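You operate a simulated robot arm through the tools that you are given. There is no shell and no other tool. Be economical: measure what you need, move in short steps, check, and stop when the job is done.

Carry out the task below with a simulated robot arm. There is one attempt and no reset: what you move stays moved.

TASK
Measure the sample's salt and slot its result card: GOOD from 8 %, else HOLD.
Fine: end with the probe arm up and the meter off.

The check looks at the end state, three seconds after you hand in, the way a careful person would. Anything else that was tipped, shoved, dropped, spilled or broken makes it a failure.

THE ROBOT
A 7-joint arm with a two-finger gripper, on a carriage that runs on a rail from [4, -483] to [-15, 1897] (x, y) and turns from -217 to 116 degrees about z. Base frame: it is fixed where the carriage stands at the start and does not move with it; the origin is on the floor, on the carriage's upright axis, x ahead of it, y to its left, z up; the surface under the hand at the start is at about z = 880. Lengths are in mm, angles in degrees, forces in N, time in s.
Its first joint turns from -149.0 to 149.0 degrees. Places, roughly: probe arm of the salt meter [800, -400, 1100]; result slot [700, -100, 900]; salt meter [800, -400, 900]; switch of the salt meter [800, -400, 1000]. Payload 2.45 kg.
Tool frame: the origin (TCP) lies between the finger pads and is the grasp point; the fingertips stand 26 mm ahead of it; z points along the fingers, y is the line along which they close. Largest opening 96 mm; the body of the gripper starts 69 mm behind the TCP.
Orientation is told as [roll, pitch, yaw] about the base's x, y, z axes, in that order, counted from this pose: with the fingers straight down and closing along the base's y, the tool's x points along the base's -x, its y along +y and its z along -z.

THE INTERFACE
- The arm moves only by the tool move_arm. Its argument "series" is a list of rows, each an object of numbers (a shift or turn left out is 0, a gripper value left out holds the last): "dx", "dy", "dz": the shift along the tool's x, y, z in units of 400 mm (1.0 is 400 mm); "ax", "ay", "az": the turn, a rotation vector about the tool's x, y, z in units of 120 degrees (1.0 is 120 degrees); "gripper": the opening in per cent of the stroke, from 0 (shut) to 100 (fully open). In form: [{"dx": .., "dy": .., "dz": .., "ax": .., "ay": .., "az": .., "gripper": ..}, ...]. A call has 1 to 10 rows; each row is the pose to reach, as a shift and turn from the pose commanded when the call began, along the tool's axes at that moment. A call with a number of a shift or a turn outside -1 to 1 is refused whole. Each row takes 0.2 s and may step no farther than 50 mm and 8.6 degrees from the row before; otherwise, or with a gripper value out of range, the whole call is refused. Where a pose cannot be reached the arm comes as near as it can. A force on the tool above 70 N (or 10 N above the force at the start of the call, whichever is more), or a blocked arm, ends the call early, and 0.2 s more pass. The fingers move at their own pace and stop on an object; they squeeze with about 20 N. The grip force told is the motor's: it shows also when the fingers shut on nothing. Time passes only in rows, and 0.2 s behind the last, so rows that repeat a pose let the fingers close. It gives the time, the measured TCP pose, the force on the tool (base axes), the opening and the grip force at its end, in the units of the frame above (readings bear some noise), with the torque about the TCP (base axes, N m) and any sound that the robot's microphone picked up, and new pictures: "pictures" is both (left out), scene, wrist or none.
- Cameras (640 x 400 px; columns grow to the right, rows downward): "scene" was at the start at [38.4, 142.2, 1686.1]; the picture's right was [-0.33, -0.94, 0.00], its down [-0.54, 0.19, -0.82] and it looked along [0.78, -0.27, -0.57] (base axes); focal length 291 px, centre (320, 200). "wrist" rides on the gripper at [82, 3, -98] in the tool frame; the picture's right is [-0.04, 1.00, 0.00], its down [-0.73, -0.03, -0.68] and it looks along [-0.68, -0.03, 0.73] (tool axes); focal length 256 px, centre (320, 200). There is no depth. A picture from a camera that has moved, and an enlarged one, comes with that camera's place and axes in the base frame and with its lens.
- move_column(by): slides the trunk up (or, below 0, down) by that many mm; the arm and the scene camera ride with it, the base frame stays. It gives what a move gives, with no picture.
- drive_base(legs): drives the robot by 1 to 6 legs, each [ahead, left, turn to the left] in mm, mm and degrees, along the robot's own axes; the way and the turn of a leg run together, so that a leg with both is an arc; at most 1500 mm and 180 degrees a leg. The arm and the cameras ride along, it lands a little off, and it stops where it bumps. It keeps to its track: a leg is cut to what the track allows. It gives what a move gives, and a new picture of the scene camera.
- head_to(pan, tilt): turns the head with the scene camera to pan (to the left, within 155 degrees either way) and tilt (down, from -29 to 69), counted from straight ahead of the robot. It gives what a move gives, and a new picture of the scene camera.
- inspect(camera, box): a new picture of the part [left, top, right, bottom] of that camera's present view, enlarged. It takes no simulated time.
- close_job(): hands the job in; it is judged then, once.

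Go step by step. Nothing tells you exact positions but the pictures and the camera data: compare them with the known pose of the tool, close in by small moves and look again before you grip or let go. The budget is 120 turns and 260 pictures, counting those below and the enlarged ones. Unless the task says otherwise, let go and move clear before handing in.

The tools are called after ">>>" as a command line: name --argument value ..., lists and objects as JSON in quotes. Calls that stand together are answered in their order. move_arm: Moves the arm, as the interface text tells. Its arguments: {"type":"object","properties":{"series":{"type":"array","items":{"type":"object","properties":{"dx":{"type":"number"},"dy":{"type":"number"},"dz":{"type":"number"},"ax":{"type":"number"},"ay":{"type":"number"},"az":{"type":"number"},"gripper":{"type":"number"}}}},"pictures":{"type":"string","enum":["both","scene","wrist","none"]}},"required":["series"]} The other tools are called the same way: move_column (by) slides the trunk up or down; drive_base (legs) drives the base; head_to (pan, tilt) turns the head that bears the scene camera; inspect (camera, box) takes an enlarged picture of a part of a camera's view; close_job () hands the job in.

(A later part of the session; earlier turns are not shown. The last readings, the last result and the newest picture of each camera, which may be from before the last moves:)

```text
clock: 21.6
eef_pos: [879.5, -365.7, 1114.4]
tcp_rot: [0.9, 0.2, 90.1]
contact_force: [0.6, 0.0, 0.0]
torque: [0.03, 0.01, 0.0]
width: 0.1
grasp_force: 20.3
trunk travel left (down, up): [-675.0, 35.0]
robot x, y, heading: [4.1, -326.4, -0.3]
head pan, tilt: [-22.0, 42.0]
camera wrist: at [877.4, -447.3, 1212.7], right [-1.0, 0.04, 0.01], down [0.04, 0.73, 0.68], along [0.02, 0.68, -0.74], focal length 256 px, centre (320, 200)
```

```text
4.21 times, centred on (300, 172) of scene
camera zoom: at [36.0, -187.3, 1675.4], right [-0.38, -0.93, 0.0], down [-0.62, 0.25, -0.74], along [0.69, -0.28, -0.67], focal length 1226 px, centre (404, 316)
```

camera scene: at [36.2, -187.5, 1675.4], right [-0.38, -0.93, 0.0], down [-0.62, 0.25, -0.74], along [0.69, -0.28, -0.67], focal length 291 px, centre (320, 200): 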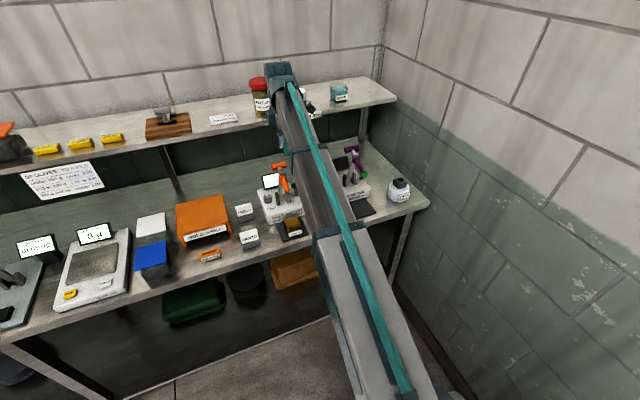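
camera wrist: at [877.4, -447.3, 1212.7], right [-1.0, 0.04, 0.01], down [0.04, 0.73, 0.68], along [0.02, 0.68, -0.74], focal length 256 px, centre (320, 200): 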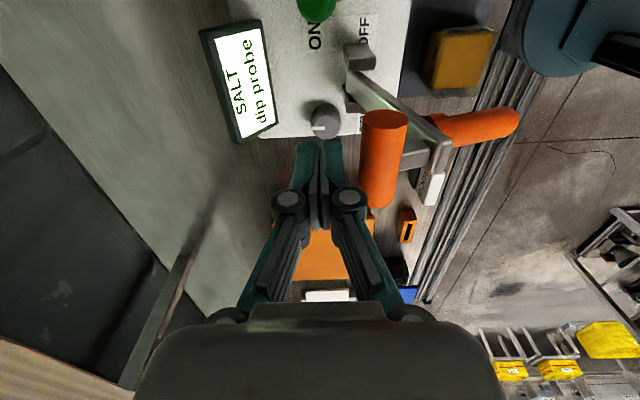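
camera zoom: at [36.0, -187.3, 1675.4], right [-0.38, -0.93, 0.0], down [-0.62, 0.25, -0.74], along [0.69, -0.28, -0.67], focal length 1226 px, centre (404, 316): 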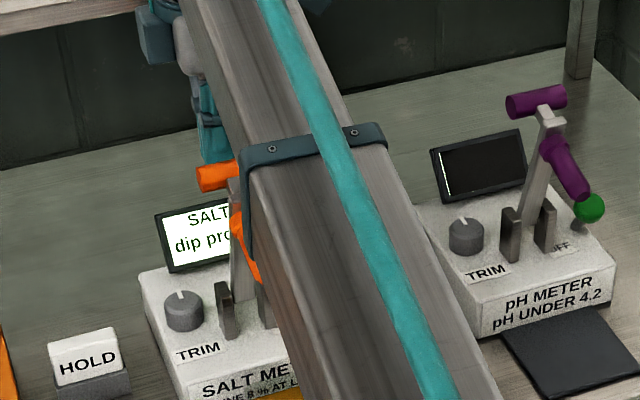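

>>> move_arm --series '[{"dy": 0.03, "dz": 0.005}, {"dy": 0.06, "dz": 0.008}, {"dy": 0.089, "dz": 0.011}, {"dy": 0.118, "dz": 0.018}, {"dy": 0.146, "dz": 0.026}, {"dy": 0.174, "dz": 0.04}, {"dy": 0.201, "dz": 0.053}]' --pictures "both"

```text
clock: 23.2
eef_pos: [797.7, -366.5, 1093.8]
tcp_rot: [0.7, 0.0, 90.1]
contact_force: [-1.3, 0.1, -0.5]
torque: [0.03, 0.0, 0.0]
width: 0.0
grasp_force: 20.5
trunk travel left (down, up): [-675.0, 35.0]
robot x, y, heading: [6.0, -327.1, -0.1]
head pan, tilt: [-22.0, 42.0]
camera scene: at [35.7, -187.4, 1675.4], right [-0.38, -0.93, 0.0], down [-0.62, 0.25, -0.74], along [0.69, -0.28, -0.67], focal length 291 px, centre (320, 200)
camera wrist: at [795.2, -448.0, 1192.0], right [-1.0, 0.04, 0.01], down [0.04, 0.73, 0.68], along [0.01, 0.68, -0.74], focal length 256 px, centre (320, 200)
```

scene: 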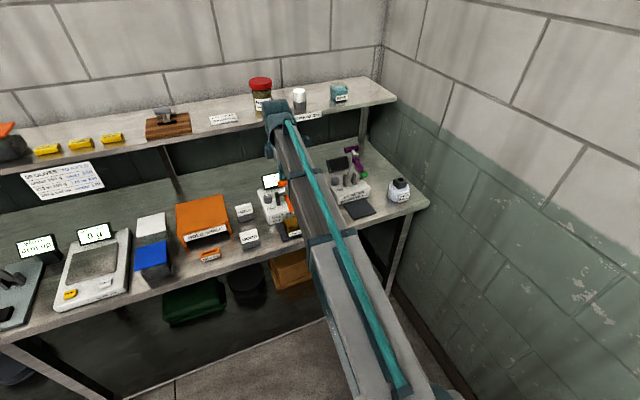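
wrist: 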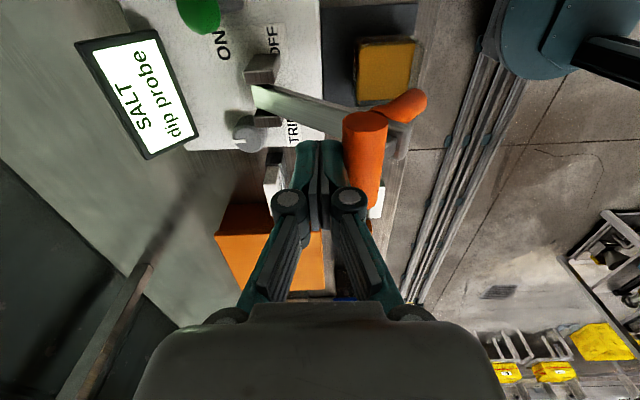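

>>> move_arm --series '[{"dy": 0.025, "dz": 0.016}, {"dy": 0.047, "dz": 0.034}, {"dy": 0.069, "dz": 0.056}, {"dy": 0.089, "dz": 0.077}, {"dy": 0.107, "dz": 0.102}, {"dy": 0.123, "dz": 0.127}]' --pictures "both"

```text
clock: 24.6
eef_pos: [750.2, -364.9, 1044.8]
tcp_rot: [0.9, 0.0, 90.3]
contact_force: [4.8, 0.7, -1.7]
torque: [0.06, -0.1, 0.05]
width: 0.0
grasp_force: 20.2
trunk travel left (down, up): [-675.0, 35.0]
robot x, y, heading: [0.2, -326.6, -0.4]
head pan, tilt: [-22.0, 42.0]
camera scene: at [36.3, -187.3, 1675.3], right [-0.38, -0.93, 0.0], down [-0.62, 0.25, -0.74], along [0.69, -0.28, -0.67], focal length 291 px, centre (320, 200)
camera wrist: at [746.9, -447.1, 1142.2], right [-1.0, 0.04, 0.01], down [0.04, 0.73, 0.68], along [0.02, 0.68, -0.73], focal length 256 px, centre (320, 200)
```

scene: 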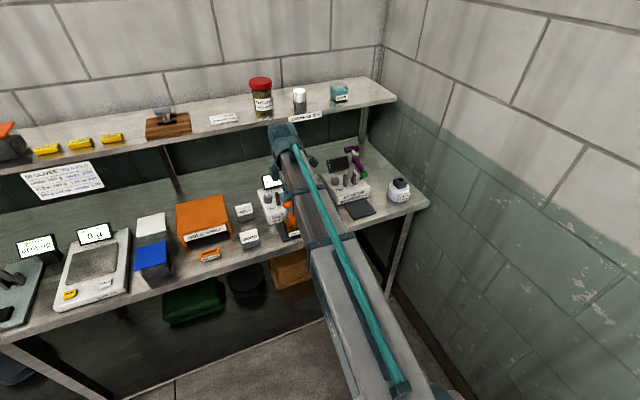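
wrist: 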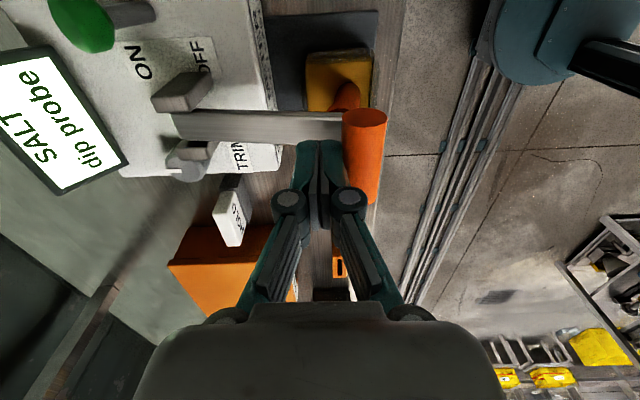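

The probe is just over the sample. I'll lift off, go above the bar and press it down.

>>> move_arm --series '[{"dz": -0.06}, {"dz": -0.12}, {"dz": -0.12, "dy": 0.08}, {"dz": -0.06, "dy": 0.08}, {"dz": -0.03, "dy": 0.08}, {"dz": 0.0, "dy": 0.08}]' --pictures "wrist"

>>> inspect --camera "scene" --box '[250, 145, 350, 240]'

```text
clock: 26.0
eef_pos: [719.2, -366.5, 1046.4]
tcp_rot: [0.8, 0.1, 90.1]
contact_force: [0.6, 0.3, 0.0]
torque: [-0.01, -0.03, 0.0]
width: 0.0
grasp_force: 20.4
trunk travel left (down, up): [-675.0, 35.0]
robot x, y, heading: [-0.1, -323.2, -0.2]
head pan, tilt: [-22.0, 42.0]
camera wrist: at [715.7, -447.5, 1143.5], right [-1.0, 0.04, 0.01], down [0.04, 0.73, 0.68], along [0.02, 0.68, -0.74], focal length 256 px, centre (320, 200)
```

wrist: 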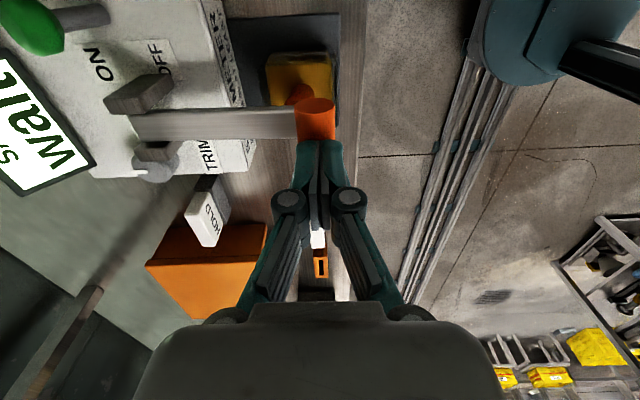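

```text
4.21 times, centred on (300, 192) of scene
camera zoom: at [35.6, -187.4, 1675.4], right [-0.38, -0.93, 0.0], down [-0.62, 0.25, -0.74], along [0.69, -0.28, -0.67], focal length 1226 px, centre (404, 232)
```

zoom: 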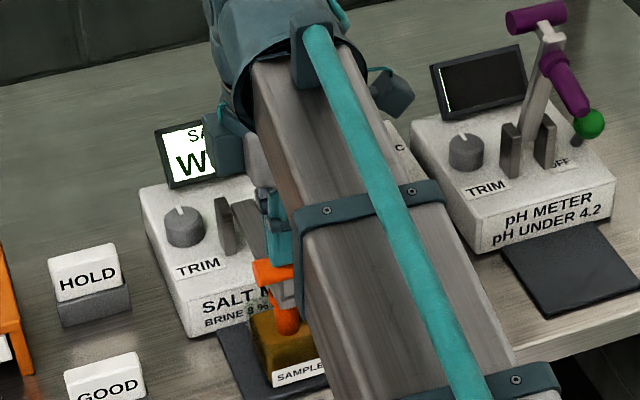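

The display says WAIT, so the probe is in. I'll lift clear and let time pass.

>>> move_arm --series '[{"dz": -0.1}, {"dz": -0.2}, {"dz": -0.2, "dy": -0.1}, {"dz": -0.2, "dy": -0.1}, {"dz": -0.2, "dy": -0.1}, {"dz": -0.2, "dy": -0.1}, {"dz": -0.2, "dy": -0.1}, {"dz": -0.2, "dy": -0.1}, {"dz": -0.2, "dy": -0.1}, {"dz": -0.2, "dy": -0.1}]' --pictures "wrist"

>>> inspect --camera "wrist" --box '[60, 20, 380, 220]'

```text
clock: 28.2
eef_pos: [760.7, -369.2, 1125.1]
tcp_rot: [0.8, 0.1, 90.1]
contact_force: [-0.7, 0.0, -0.7]
torque: [0.01, 0.0, -0.02]
width: 0.0
grasp_force: 20.2
trunk travel left (down, up): [-675.0, 35.0]
robot x, y, heading: [2.7, -324.0, -0.4]
head pan, tilt: [-22.0, 42.0]
camera wrist: at [758.0, -450.1, 1224.4], right [-1.0, 0.04, 0.01], down [0.04, 0.73, 0.68], along [0.01, 0.68, -0.74], focal length 256 px, centre (320, 200)
```

wrist: 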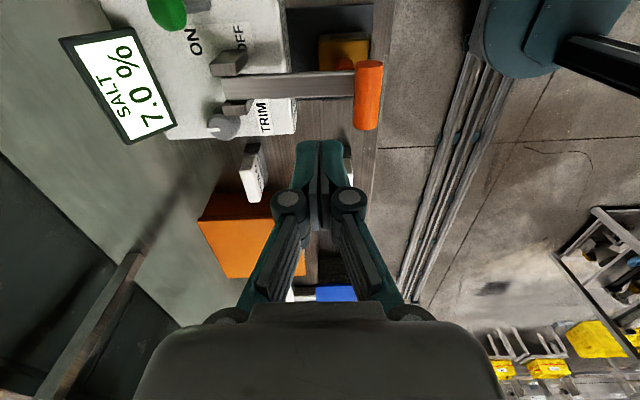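

```text
2.00 times, centred on (220, 120) of wrist
camera zoom: at [758.0, -450.1, 1224.4], right [-1.0, 0.04, 0.01], down [0.04, 0.73, 0.68], along [0.01, 0.68, -0.74], focal length 512 px, centre (520, 360)
```

zoom: 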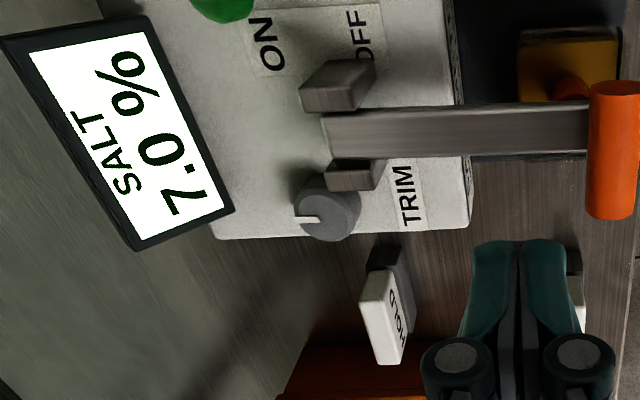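

It reads 7.0 %. Before trusting it, I check the thermometer, the dial and other notes in the room.

>>> inspect --camera "scene" --box '[240, 70, 360, 130]'

>>> inspect --camera "scene" --box '[285, 82, 315, 122]'

>>> inspect --camera "scene" --box '[370, 165, 430, 215]'

>>> head_to --pan -5 --tilt 30

```text
5.33 times, centred on (300, 100) of scene
camera zoom: at [35.7, -187.4, 1675.4], right [-0.38, -0.93, 0.0], down [-0.62, 0.25, -0.74], along [0.69, -0.28, -0.67], focal length 1552 px, centre (427, 733)
```

zoom: 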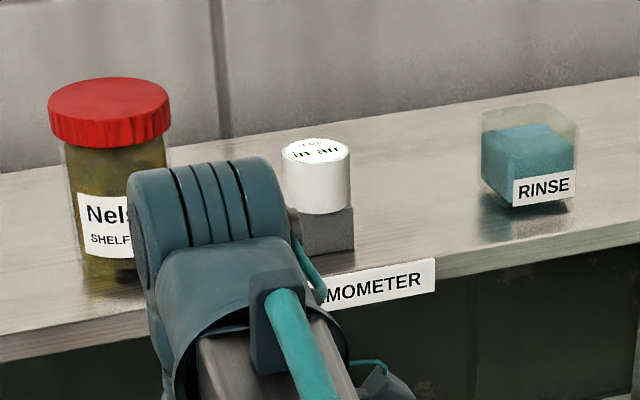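

```text
10.00 times, centred on (300, 102) of scene
camera zoom: at [35.7, -187.4, 1675.4], right [-0.38, -0.93, 0.0], down [-0.62, 0.25, -0.74], along [0.69, -0.28, -0.67], focal length 2911 px, centre (520, 1180)
```

zoom: 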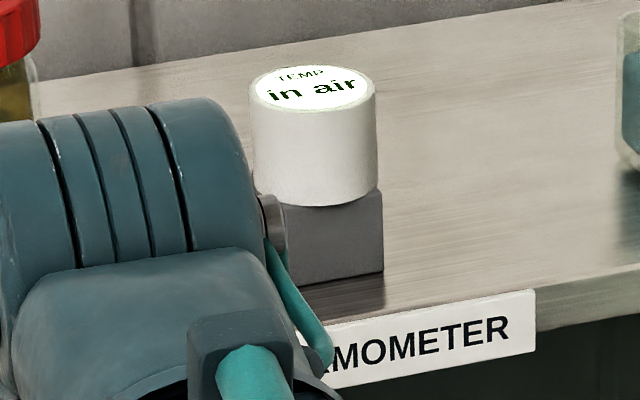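

```text
8.00 times, centred on (400, 190) of scene
camera zoom: at [35.7, -187.4, 1675.4], right [-0.38, -0.93, 0.0], down [-0.62, 0.25, -0.74], along [0.69, -0.28, -0.67], focal length 2329 px, centre (-320, 280)
```

zoom: 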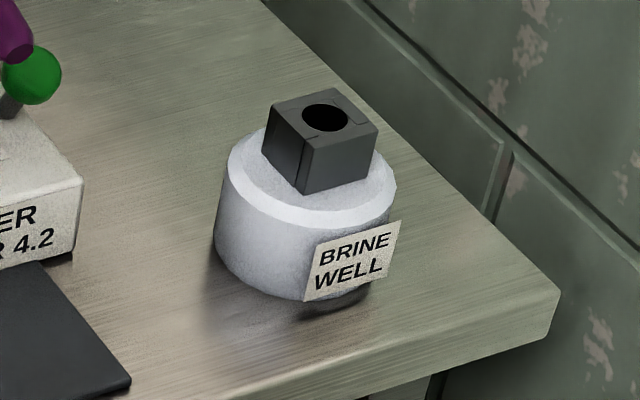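

```text
clock: 29.0
eef_pos: [759.8, -368.3, 1126.0]
tcp_rot: [0.8, 0.1, 90.1]
contact_force: [0.1, -0.3, 0.0]
torque: [0.01, -0.03, -0.01]
width: 0.0
grasp_force: 20.6
trunk travel left (down, up): [-675.0, 35.0]
robot x, y, heading: [3.9, -323.3, -0.3]
head pan, tilt: [-5.0, 30.0]
camera scene: at [48.3, -164.1, 1693.6], right [-0.09, -1.0, 0.0], down [-0.5, 0.05, -0.87], along [0.86, -0.08, -0.5], focal length 291 px, centre (320, 200)
```

scene: 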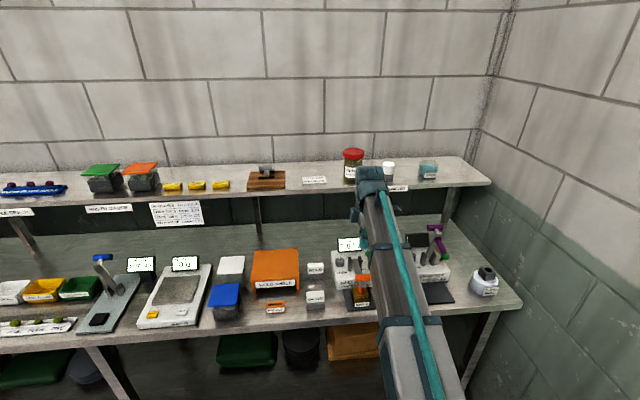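

The thermometer shows "in air" and plugs into the BRINE WELL; the BRINE TEMP dial probably compensates the meter. I'll read the standard's and other labels closely before deciding.

>>> head_to --pan -35 --tilt 45

>>> move_arm --series '[{"dz": -0.05}, {"dz": -0.1}, {"dz": -0.1, "dy": 0.1}, {"dz": -0.1, "dy": 0.2}, {"dz": -0.1, "dy": 0.3}, {"dz": -0.1, "dy": 0.4}]' --pictures "both"

>>> inspect --camera "scene" --box '[220, 100, 420, 225]'

```text
clock: 29.9
eef_pos: [759.2, -369.3, 1125.2]
tcp_rot: [0.8, 0.1, 90.1]
contact_force: [-0.2, -0.4, -0.5]
torque: [0.04, 0.03, 0.0]
width: 0.0
grasp_force: 19.8
trunk travel left (down, up): [-675.0, 35.0]
robot x, y, heading: [2.6, -328.1, -0.2]
head pan, tilt: [-35.0, 45.0]
camera scene: at [24.8, -202.6, 1671.1], right [-0.58, -0.82, 0.0], down [-0.58, 0.41, -0.71], along [0.58, -0.41, -0.71], focal length 291 px, centre (320, 200)
```

scene: 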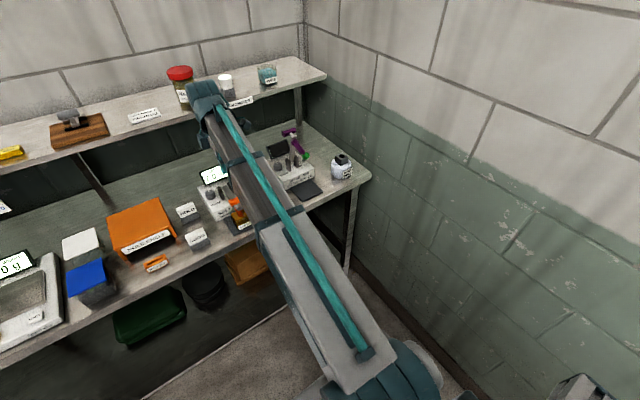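

```text
clock: 31.3
eef_pos: [597.9, -363.6, 1167.2]
tcp_rot: [0.9, 0.1, 90.3]
contact_force: [-0.5, 1.2, 0.1]
torque: [0.0, -0.02, 0.01]
width: 0.0
grasp_force: 20.0
trunk travel left (down, up): [-675.0, 35.0]
robot x, y, heading: [0.8, -325.4, -0.3]
head pan, tilt: [-35.0, 45.0]
camera scene: at [24.0, -202.7, 1671.1], right [-0.58, -0.82, 0.0], down [-0.58, 0.41, -0.71], along [0.58, -0.41, -0.71], focal length 291 px, centre (320, 200)
camera wrist: at [595.0, -444.9, 1265.9], right [-1.0, 0.04, 0.01], down [0.04, 0.73, 0.68], along [0.02, 0.68, -0.74], focal length 256 px, centre (320, 200)
```

scene: 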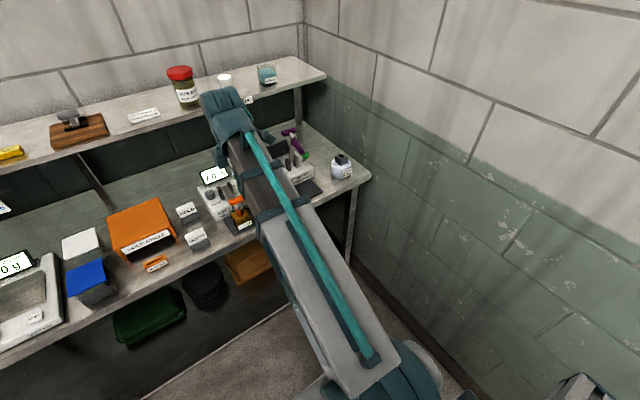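
wrist: 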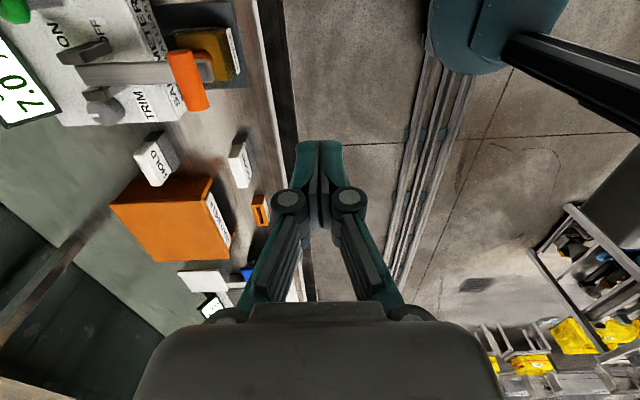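

```text
3.20 times, centred on (320, 162) of scene
camera zoom: at [24.0, -202.7, 1671.1], right [-0.58, -0.82, 0.0], down [-0.58, 0.41, -0.71], along [0.58, -0.41, -0.71], focal length 932 px, centre (320, 320)
```

zoom: 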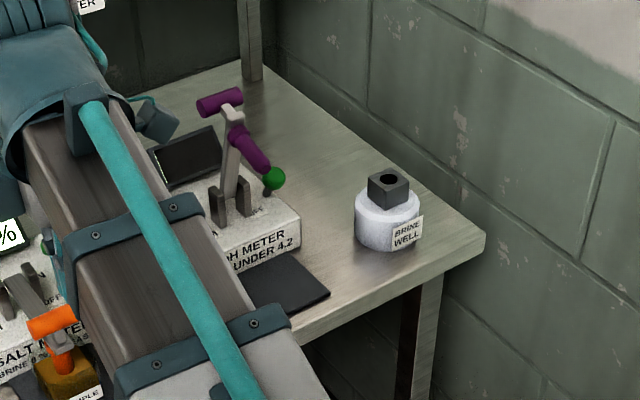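

7.0 % holds only if the brine temperature dial (20 °C) is right, so I'll measure the brine temperature. First I move the carriage to its right end and turn the gripper for gripping the thermometer on the shelf.

>>> move_arm --series '[{"az": 0.07, "gripper": 70}, {"az": 0.14}, {"az": 0.21}, {"az": 0.28}, {"az": 0.35}, {"az": 0.42}, {"az": 0.49}, {"az": 0.56}, {"az": 0.63}, {"az": 0.7}]' --pictures "none"

>>> move_arm --series '[{"az": 0.05}, {"az": 0.05, "dz": -0.1}, {"az": 0.05, "dz": -0.2}, {"az": 0.05, "dz": -0.3}]' --pictures "none"

>>> drive_base --legs '[[0, -152, 0]]'

>>> move_arm --series '[{"ay": -0.07}, {"ay": -0.14}, {"ay": -0.21}, {"ay": -0.28}, {"ay": -0.35}, {"ay": -0.375}]' --pictures "wrist"

```text
clock: 33.5
eef_pos: [599.2, -366.8, 1166.5]
tcp_rot: [0.0, 0.9, 6.0]
contact_force: [-0.8, -0.6, -0.1]
torque: [0.02, -0.01, 0.02]
width: 67.2
grasp_force: 0.2
trunk travel left (down, up): [-675.0, 35.0]
robot x, y, heading: [4.2, -331.1, -0.1]
head pan, tilt: [-35.0, 45.0]
```

```text
clock: 34.5
eef_pos: [626.9, -367.6, 1237.6]
tcp_rot: [-0.1, -1.3, 0.0]
contact_force: [0.3, 0.1, -0.6]
torque: [0.0, -0.02, 0.0]
width: 67.4
grasp_force: 0.0
out of reach, approached as far as the arm can: row 3, 4
trunk travel left (down, up): [-675.0, 35.0]
robot x, y, heading: [4.8, -323.5, -0.5]
head pan, tilt: [-35.0, 45.0]
```

```text
clock: 35.9
eef_pos: [629.0, -523.0, 1237.3]
tcp_rot: [-0.2, -1.3, -0.1]
contact_force: [-0.3, 0.0, 0.3]
torque: [0.03, 0.02, 0.03]
width: 67.3
grasp_force: 0.1
trunk travel left (down, up): [-675.0, 35.0]
robot x, y, heading: [1.4, -475.4, -0.8]
head pan, tilt: [-35.0, 45.0]
camera scene: at [26.4, -355.7, 1671.2], right [-0.58, -0.81, 0.0], down [-0.58, 0.41, -0.71], along [0.58, -0.41, -0.71], focal length 291 px, centre (320, 200)
```

scene: 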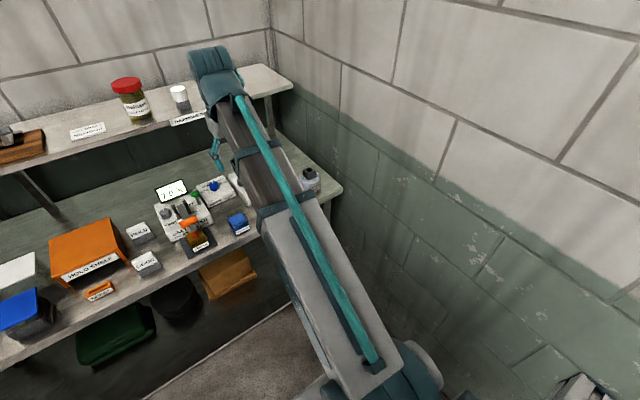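

```text
clock: 37.3
eef_pos: [628.1, -522.8, 1238.6]
tcp_rot: [-0.3, -46.4, 0.1]
contact_force: [-0.3, -0.6, 0.5]
torque: [-0.02, 0.01, 0.02]
width: 67.1
grasp_force: 0.0
trunk travel left (down, up): [-675.0, 35.0]
robot x, y, heading: [5.1, -480.5, -0.7]
head pan, tilt: [-35.0, 45.0]
camera wrist: at [499.6, -519.1, 1246.8], right [0.03, 1.0, 0.03], down [0.01, -0.03, 1.0], along [1.0, -0.03, -0.01], focal length 256 px, centre (320, 200)
```

wrist: 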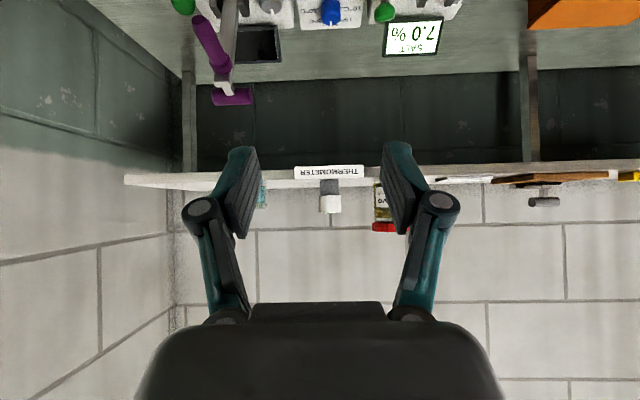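

Nice level view: thermometer cap is dead ahead at y ≈ -514, z 1227–1271. I'll go forward to just before the shelf edge and look again.

>>> move_arm --series '[{"dx": -0.082, "dz": 0.0757}, {"dx": -0.164, "dz": 0.1514}, {"dx": -0.246, "dz": 0.227}, {"dx": -0.328, "dz": 0.303}, {"dx": -0.41, "dz": 0.3786}, {"dx": -0.492, "dz": 0.454}, {"dx": -0.574, "dz": 0.53}]' --pictures "wrist"

```text
clock: 38.9
eef_pos: [940.7, -524.3, 1254.4]
tcp_rot: [-0.2, -46.4, 0.2]
contact_force: [-0.5, 0.2, -0.7]
torque: [0.0, -0.04, 0.01]
width: 67.0
grasp_force: 0.1
trunk travel left (down, up): [-675.0, 35.0]
robot x, y, heading: [5.0, -475.2, -0.7]
head pan, tilt: [-35.0, 45.0]
camera wrist: at [812.8, -521.6, 1263.2], right [0.03, 1.0, 0.03], down [0.02, -0.03, 1.0], along [1.0, -0.03, -0.02], focal length 256 px, centre (320, 200)
```

wrist: 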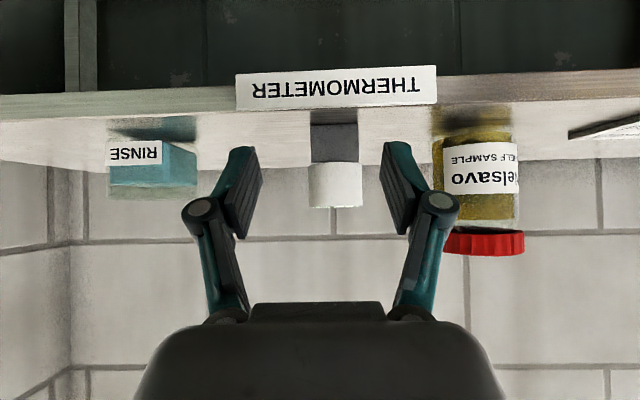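

>>> move_arm --series '[{"dy": 0.022}, {"dy": 0.022, "dx": -0.063, "dz": 0.073}, {"dy": 0.022, "dx": -0.125, "dz": 0.146}, {"dy": 0.022, "dx": -0.188, "dz": 0.2185}]' --pictures "both"

>>> inspect --camera "scene" --box '[120, 40, 240, 140]'

```text
clock: 39.9
eef_pos: [1057.0, -514.8, 1248.1]
tcp_rot: [-0.3, -46.3, 0.1]
contact_force: [0.1, -0.4, 0.6]
torque: [0.03, 0.01, -0.03]
width: 67.1
grasp_force: 0.0
trunk travel left (down, up): [-675.0, 35.0]
robot x, y, heading: [5.2, -478.6, -0.5]
head pan, tilt: [-35.0, 45.0]
camera scene: at [27.1, -354.5, 1671.0], right [-0.58, -0.81, 0.0], down [-0.58, 0.41, -0.71], along [0.58, -0.41, -0.71], focal length 291 px, centre (320, 200)
camera wrist: at [928.9, -511.7, 1257.7], right [0.03, 1.0, 0.03], down [0.02, -0.03, 1.0], along [1.0, -0.03, -0.02], focal length 256 px, centre (320, 200)
```

scene: 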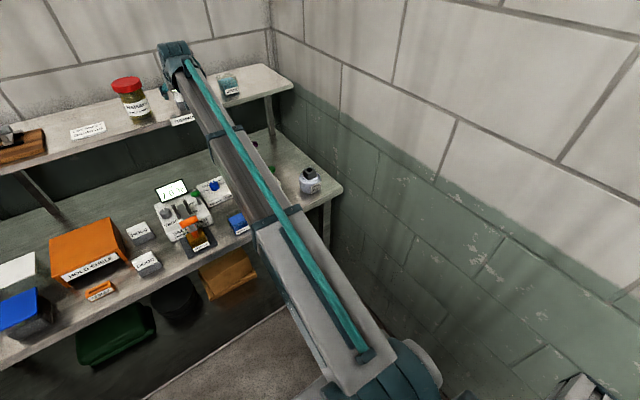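
wrist: 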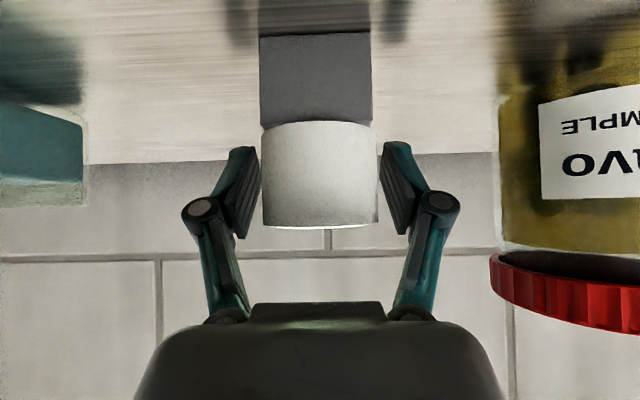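

```text
4.00 times, centred on (180, 90) of scene
camera zoom: at [27.1, -354.5, 1671.0], right [-0.58, -0.81, 0.0], down [-0.58, 0.41, -0.71], along [0.58, -0.41, -0.71], focal length 1164 px, centre (880, 640)
```

zoom: 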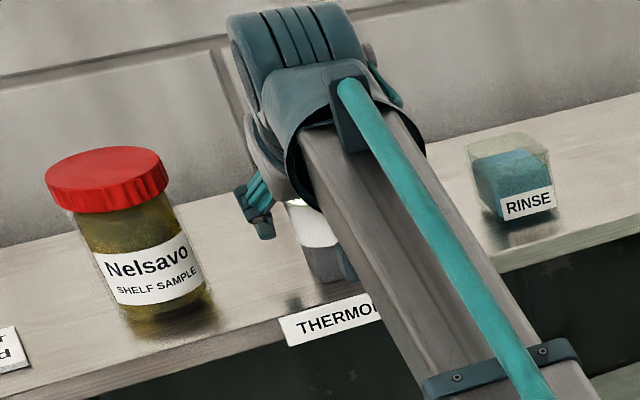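

The cap's centre is nearer, x ≈ 1031. I'll back off 25 mm and close.

>>> move_arm --series '[{"dx": 0.043, "dz": -0.045}, {"dx": 0.043, "dz": -0.045, "gripper": 0}, {"dx": 0.043, "dz": -0.045}, {"dx": 0.043, "dz": -0.045}]' --pictures "wrist"

```text
clock: 40.9
eef_pos: [1031.0, -516.1, 1250.8]
tcp_rot: [-0.4, -46.4, 0.1]
contact_force: [-0.2, -0.2, 3.2]
torque: [0.07, -0.02, 0.0]
width: 44.1
grasp_force: 20.0
trunk travel left (down, up): [-675.0, 35.0]
robot x, y, heading: [4.6, -480.7, -0.5]
head pan, tilt: [-35.0, 45.0]
camera wrist: at [902.7, -512.0, 1259.5], right [0.03, 1.0, 0.03], down [0.01, -0.03, 1.0], along [1.0, -0.03, -0.02], focal length 256 px, centre (320, 200)
```

wrist: 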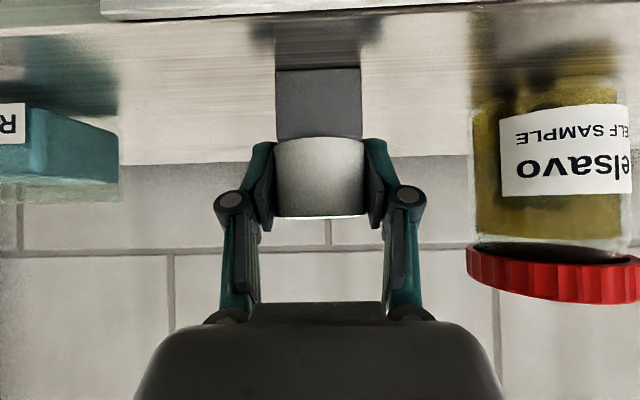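

Gripped at 44 mm. Lifting straight up slowly to see what comes with it.

>>> move_arm --series '[{"dx": -0.018, "dz": -0.0173}, {"dx": -0.036, "dz": -0.0345}, {"dx": -0.063, "dz": -0.06}, {"dx": -0.09, "dz": -0.086}, {"dx": -0.118, "dz": -0.1125}]' --pictures "wrist"

```text
clock: 42.1
eef_pos: [1030.1, -513.1, 1317.5]
tcp_rot: [-0.3, -46.3, 0.1]
contact_force: [-0.3, 0.3, -0.2]
torque: [0.06, 0.0, -0.01]
width: 44.1
grasp_force: 19.5
trunk travel left (down, up): [-675.0, 35.0]
robot x, y, heading: [3.6, -477.7, -0.5]
head pan, tilt: [-35.0, 45.0]
camera wrist: at [903.0, -510.8, 1325.5], right [0.03, 1.0, 0.03], down [0.02, -0.03, 1.0], along [1.0, -0.03, -0.02], focal length 256 px, centre (320, 200)
```

wrist: 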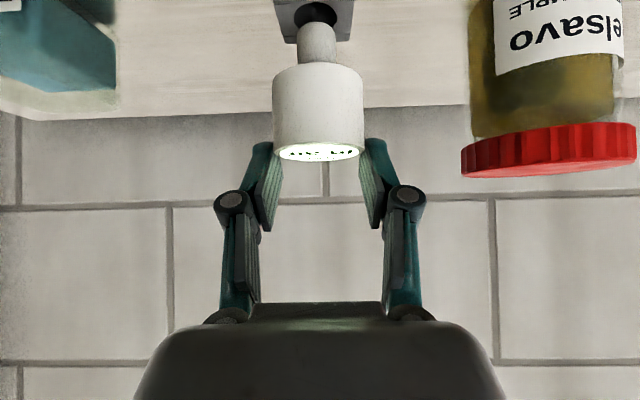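

The cap slid about 27 mm down in the grip while lifting; it still hangs over its hole. I'll lower it back and regrip deeper.

>>> move_arm --series '[{"dx": 0.027, "dz": 0.026}, {"dx": 0.054, "dz": 0.052}, {"dx": 0.076, "dz": 0.0725}]' --pictures "wrist"

```text
clock: 42.9
eef_pos: [1029.6, -515.2, 1277.6]
tcp_rot: [-0.3, -46.7, 0.2]
contact_force: [1.1, 1.9, 16.5]
torque: [0.05, -0.11, 0.0]
width: 44.7
grasp_force: 19.6
trunk travel left (down, up): [-675.0, 35.0]
robot x, y, heading: [5.4, -478.7, -0.3]
head pan, tilt: [-35.0, 45.0]
camera wrist: at [901.5, -511.7, 1285.9], right [0.03, 1.0, 0.03], down [0.01, -0.03, 1.0], along [1.0, -0.03, -0.01], focal length 256 px, centre (320, 200)
```

wrist: 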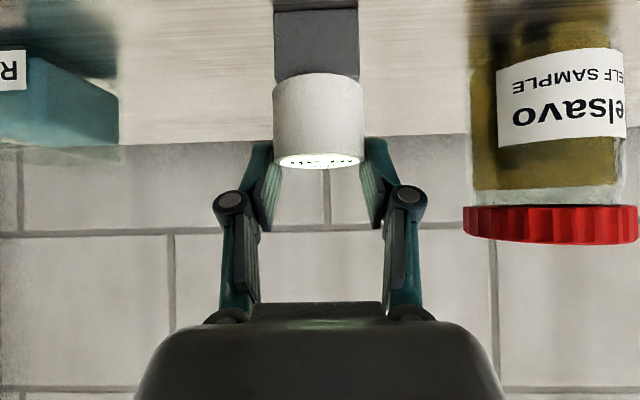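

>>> move_arm --series '[{"gripper": 65}, {"gripper": 65}, {"dx": 0.03, "dz": 0.036}, {"dx": 0.058, "dz": 0.069}, {"dx": 0.058, "dz": 0.069, "gripper": 0}, {"dx": 0.058, "dz": 0.069}, {"dx": 0.058, "dz": 0.069}]' --pictures "wrist"

```text
clock: 44.5
eef_pos: [1034.6, -515.4, 1239.8]
tcp_rot: [-0.3, -46.4, 0.1]
contact_force: [0.5, 0.4, -0.1]
torque: [0.01, -0.01, -0.02]
width: 43.8
grasp_force: 20.2
trunk travel left (down, up): [-675.0, 35.0]
robot x, y, heading: [-0.0, -481.9, -0.3]
head pan, tilt: [-35.0, 45.0]
camera wrist: at [905.0, -512.0, 1247.5], right [0.03, 1.0, 0.03], down [0.02, -0.03, 1.0], along [1.0, -0.03, -0.02], focal length 256 px, centre (320, 200)
```

wrist: 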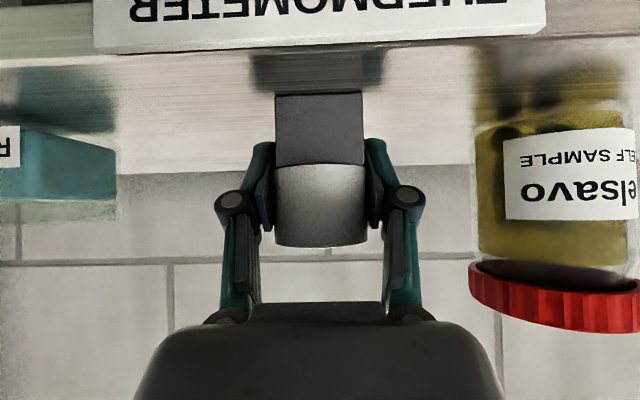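

>>> move_arm --series '[{"dx": -0.0036, "dz": -0.00345}, {"dx": -0.009, "dz": -0.0086}, {"dx": -0.0163, "dz": -0.0155}, {"dx": -0.0235, "dz": -0.0224}, {"dx": -0.0308, "dz": -0.0293}, {"dx": -0.038, "dz": -0.0362}, {"dx": -0.0453, "dz": -0.043}]' --pictures "wrist"

```text
clock: 46.1
eef_pos: [1034.3, -515.3, 1264.8]
tcp_rot: [-0.3, -46.2, 0.2]
contact_force: [0.3, -0.2, 0.1]
torque: [0.0, 0.02, 0.01]
width: 43.9
grasp_force: 19.9
trunk travel left (down, up): [-675.0, 35.0]
robot x, y, heading: [3.2, -481.5, -0.5]
head pan, tilt: [-35.0, 45.0]
camera wrist: at [906.3, -511.5, 1272.5], right [0.03, 1.0, 0.03], down [0.02, -0.03, 1.0], along [1.0, -0.03, -0.02], focal length 256 px, centre (320, 200)
```

wrist: 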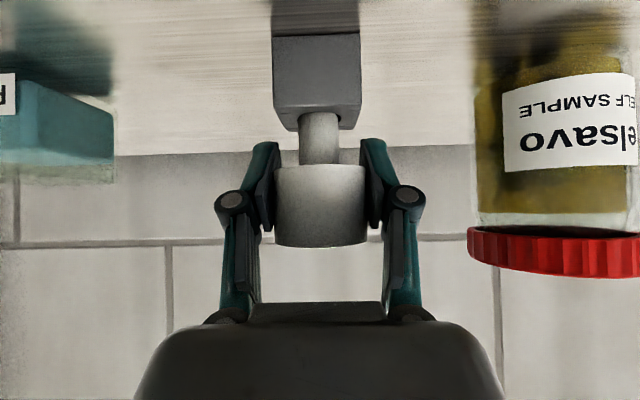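

No slip this time. Continuing up until the stem is free.

>>> move_arm --series '[{"dx": -0.018, "dz": -0.0173}, {"dx": -0.036, "dz": -0.0345}, {"dx": -0.054, "dz": -0.052}, {"dx": -0.072, "dz": -0.069}, {"dx": -0.09, "dz": -0.086}]' --pictures "wrist"

```text
clock: 47.3
eef_pos: [1034.6, -515.8, 1313.0]
tcp_rot: [-0.3, -46.3, 0.1]
contact_force: [-0.7, -0.1, -0.1]
torque: [0.02, 0.01, 0.01]
width: 43.5
grasp_force: 19.1
trunk travel left (down, up): [-675.0, 35.0]
robot x, y, heading: [2.8, -484.2, -0.5]
head pan, tilt: [-35.0, 45.0]
camera wrist: at [906.1, -512.1, 1321.9], right [0.03, 1.0, 0.03], down [0.02, -0.03, 1.0], along [1.0, -0.03, -0.02], focal length 256 px, centre (320, 200)
```

wrist: 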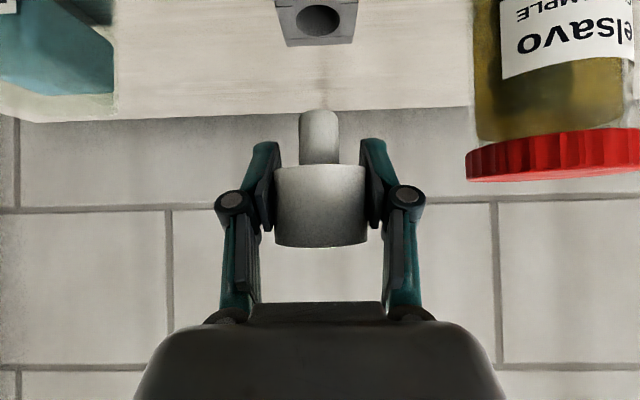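

The stem is out (about 25 mm long, hanging 36 mm below the TCP). Retracting from the shelf and moving over to the brine well.

>>> move_arm --series '[{"dx": 0.07, "dz": -0.077}, {"dx": 0.147, "dz": -0.154}, {"dx": 0.22, "dz": -0.231}, {"dx": 0.293, "dz": -0.308}, {"dx": 0.367, "dz": -0.385}, {"dx": 0.44, "dz": -0.4615}]' --pictures "none"

>>> move_arm --series '[{"dy": -0.11}, {"dy": -0.22}, {"dy": -0.33}, {"dy": -0.44}, {"dy": -0.55}, {"dy": -0.66}, {"dy": -0.77}, {"dy": -0.805}]' --pictures "both"

```text
clock: 48.7
eef_pos: [778.8, -513.4, 1316.8]
tcp_rot: [-0.3, -46.3, 0.1]
contact_force: [0.7, 0.1, -1.2]
torque: [0.02, 0.03, 0.01]
width: 44.1
grasp_force: 19.6
trunk travel left (down, up): [-675.0, 35.0]
robot x, y, heading: [1.2, -477.5, -0.8]
head pan, tilt: [-35.0, 45.0]
```

```text
clock: 50.5
eef_pos: [778.9, -837.2, 1313.6]
tcp_rot: [-0.2, -46.3, 0.1]
contact_force: [0.1, 0.1, -0.1]
torque: [-0.04, 0.0, -0.01]
width: 44.0
grasp_force: 20.2
trunk travel left (down, up): [-675.0, 35.0]
robot x, y, heading: [1.4, -478.7, -0.7]
head pan, tilt: [-35.0, 45.0]
camera scene: at [26.5, -354.5, 1671.1], right [-0.58, -0.81, 0.0], down [-0.58, 0.41, -0.71], along [0.58, -0.41, -0.71], focal length 291 px, centre (320, 200)
camera wrist: at [651.0, -834.8, 1322.5], right [0.03, 1.0, 0.03], down [0.02, -0.03, 1.0], along [1.0, -0.03, -0.02], focal length 256 px, centre (320, 200)
```

scene: 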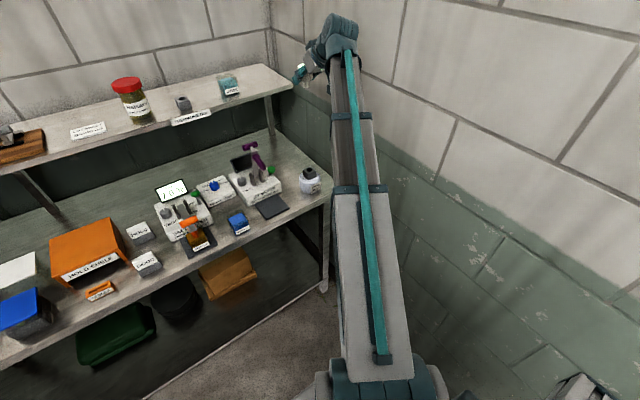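
wrist: 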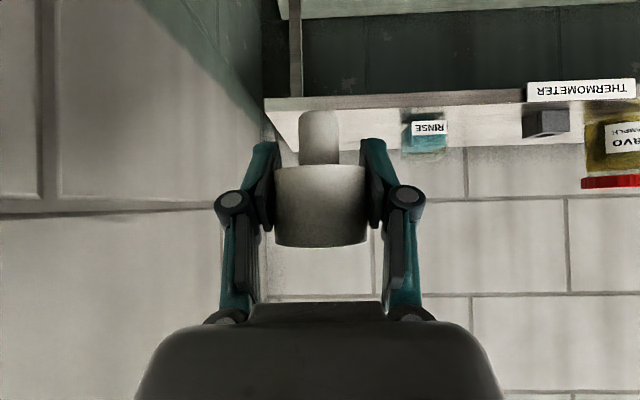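

>>> inspect --camera "scene" --box '[280, 150, 344, 200]'

>>> inspect --camera "scene" --box '[150, 170, 260, 255]'

```text
8.00 times, centred on (312, 175) of scene
camera zoom: at [26.5, -354.5, 1671.1], right [-0.58, -0.81, 0.0], down [-0.58, 0.41, -0.71], along [0.58, -0.41, -0.71], focal length 2329 px, centre (384, 400)
```

zoom: 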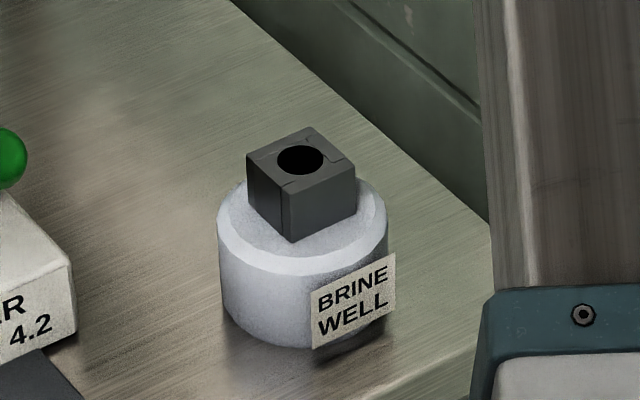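

```text
4.71 times, centred on (205, 212) of scene
camera zoom: at [26.5, -354.5, 1671.1], right [-0.58, -0.81, 0.0], down [-0.58, 0.41, -0.71], along [0.58, -0.41, -0.71], focal length 1370 px, centre (861, 141)
```

zoom: 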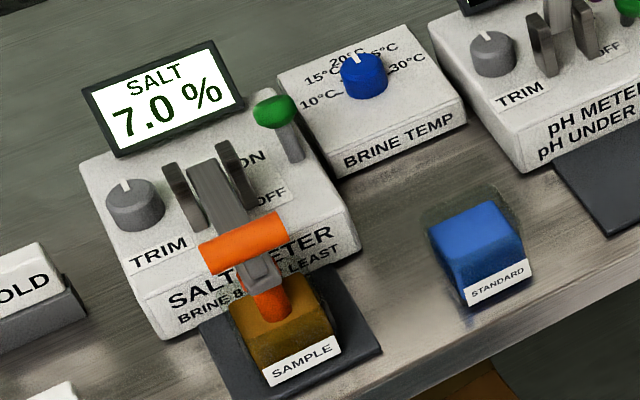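

>>> move_arm --series '[{"dx": 0.094, "dz": 0.044, "dy": 0.01}, {"dx": 0.187, "dz": 0.087, "dy": 0.02}, {"dx": 0.28, "dz": 0.13, "dy": 0.02}, {"dx": 0.374, "dz": 0.174, "dy": 0.02}, {"dx": 0.467, "dz": 0.217, "dy": 0.02}, {"dx": 0.56, "dz": 0.26, "dy": 0.02}]' --pictures "both"

```text
clock: 51.9
eef_pos: [698.3, -829.5, 1080.5]
tcp_rot: [-0.3, -46.4, 0.1]
contact_force: [-0.1, -0.1, 0.4]
torque: [-0.01, 0.04, 0.03]
width: 43.9
grasp_force: 20.3
trunk travel left (down, up): [-675.0, 35.0]
robot x, y, heading: [3.4, -481.0, -0.5]
head pan, tilt: [-35.0, 45.0]
camera scene: at [26.6, -354.6, 1671.1], right [-0.58, -0.81, 0.0], down [-0.58, 0.41, -0.71], along [0.58, -0.41, -0.71], focal length 291 px, centre (320, 200)
camera wrist: at [570.1, -827.2, 1089.0], right [0.03, 1.0, 0.03], down [0.01, -0.03, 1.0], along [1.0, -0.03, -0.02], focal length 256 px, centre (320, 200)
```

scene: 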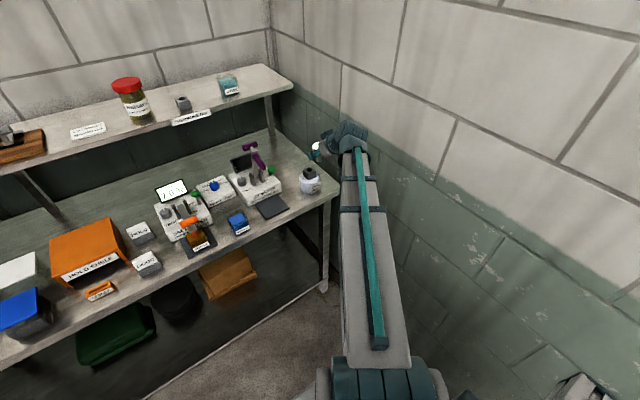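
wrist: 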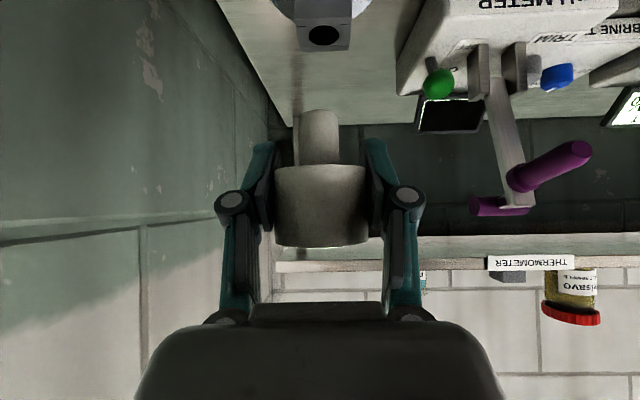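

Hole at about [760, -827, 963]; stem about 4 mm behind the TCP. Moving to just above the hole.

>>> move_arm --series '[{"dx": -0.055, "dz": 0.058, "dy": 0.009}, {"dx": -0.112, "dz": 0.118, "dy": 0.009}, {"dx": -0.05, "dz": 0.18, "dy": 0.009}, {"dx": 0.002, "dz": 0.23, "dy": 0.009}]' --pictures "wrist"

>>> inspect --camera "scene" --box '[280, 135, 360, 200]'

```text
clock: 52.9
eef_pos: [768.0, -827.8, 1017.8]
tcp_rot: [-0.4, -46.3, 0.1]
contact_force: [0.6, -0.6, -1.1]
torque: [0.0, 0.02, 0.0]
width: 43.6
grasp_force: 20.0
trunk travel left (down, up): [-675.0, 35.0]
robot x, y, heading: [6.7, -476.8, -0.4]
head pan, tilt: [-35.0, 45.0]
camera wrist: at [638.8, -824.2, 1026.7], right [0.03, 1.0, 0.02], down [0.02, -0.03, 1.0], along [1.0, -0.03, -0.02], focal length 256 px, centre (320, 200)
```

wrist: 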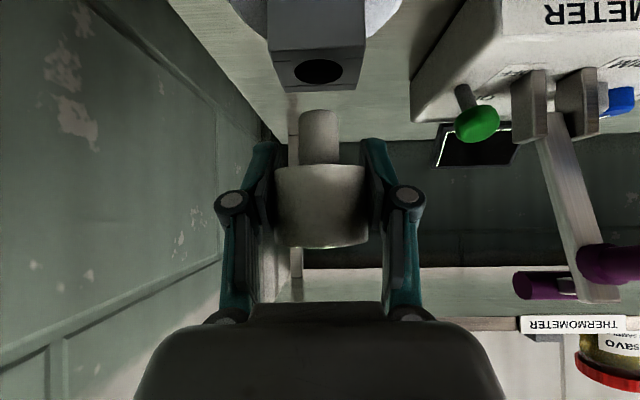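

```text
6.15 times, centred on (320, 168) of scene
camera zoom: at [26.7, -354.6, 1671.1], right [-0.58, -0.81, 0.0], down [-0.58, 0.41, -0.71], along [0.58, -0.41, -0.71], focal length 1791 px, centre (320, 400)
```

zoom: 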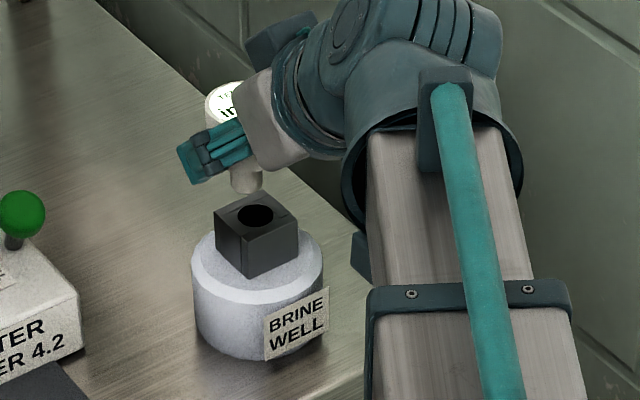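

Lateral alignment is good; the stem is some 7 mm too far forward. Correcting and starting to insert.

>>> move_arm --series '[{"dx": 0.012, "dz": -0.0127}, {"dx": 0.03, "dz": 0.0045}, {"dx": 0.039, "dz": 0.013}]' --pictures "wrist"

>>> inspect --camera "scene" --box '[280, 135, 360, 200]'

```text
clock: 53.7
eef_pos: [757.1, -826.9, 1002.7]
tcp_rot: [-0.3, -46.3, 0.1]
contact_force: [-0.1, -0.2, -0.6]
torque: [-0.02, 0.01, 0.0]
width: 43.8
grasp_force: 20.1
trunk travel left (down, up): [-675.0, 35.0]
robot x, y, heading: [1.9, -480.1, -0.6]
head pan, tilt: [-35.0, 45.0]
camera wrist: at [629.9, -822.8, 1011.1], right [0.03, 1.0, 0.03], down [0.02, -0.03, 1.0], along [1.0, -0.03, -0.02], focal length 256 px, centre (320, 200)
```

wrist: 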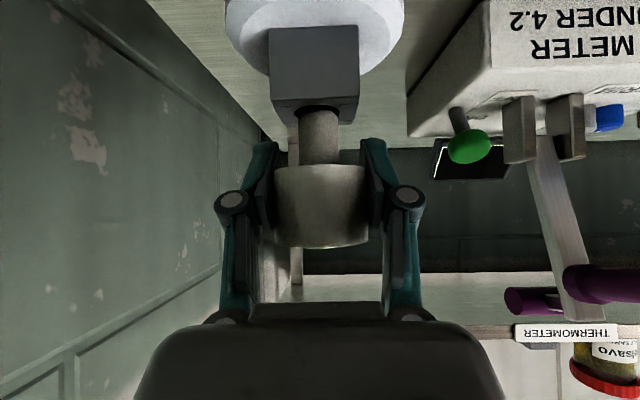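

```text
6.15 times, centred on (320, 168) of scene
camera zoom: at [26.6, -354.5, 1671.1], right [-0.58, -0.81, 0.0], down [-0.58, 0.41, -0.71], along [0.58, -0.41, -0.71], focal length 1791 px, centre (320, 400)
```

zoom: 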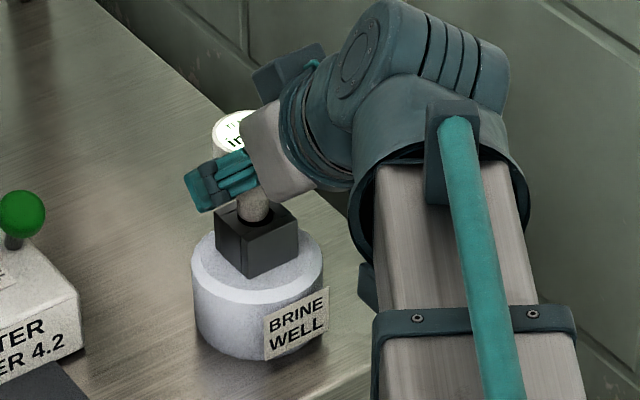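

>>> move_arm --series '[{"dx": 0.0054, "dz": 0.0052}, {"dx": 0.0109, "dz": 0.0104}]' --pictures "none"

>>> inspect --camera "scene" --box '[296, 150, 336, 185]'

```text
clock: 54.3
eef_pos: [757.3, -826.5, 997.1]
tcp_rot: [-0.3, -46.2, 0.2]
contact_force: [-0.7, 0.2, -0.9]
torque: [-0.02, 0.06, -0.01]
width: 43.9
grasp_force: 20.0
trunk travel left (down, up): [-675.0, 35.0]
robot x, y, heading: [5.5, -476.3, -0.5]
head pan, tilt: [-35.0, 45.0]
```

```text
11.43 times, centred on (316, 168) of scene
camera zoom: at [26.4, -354.5, 1671.1], right [-0.58, -0.81, 0.0], down [-0.58, 0.41, -0.71], along [0.58, -0.41, -0.71], focal length 3327 px, centre (366, 571)
```

zoom: 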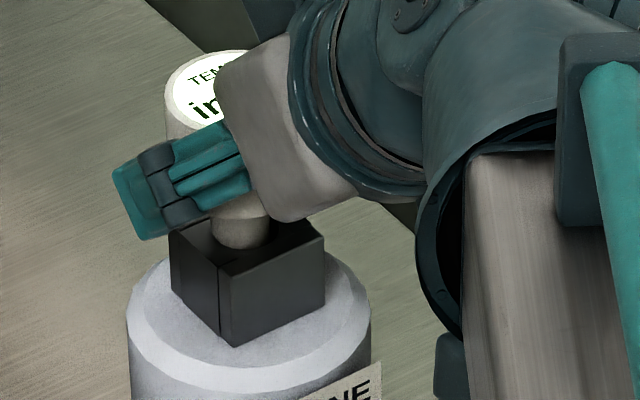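

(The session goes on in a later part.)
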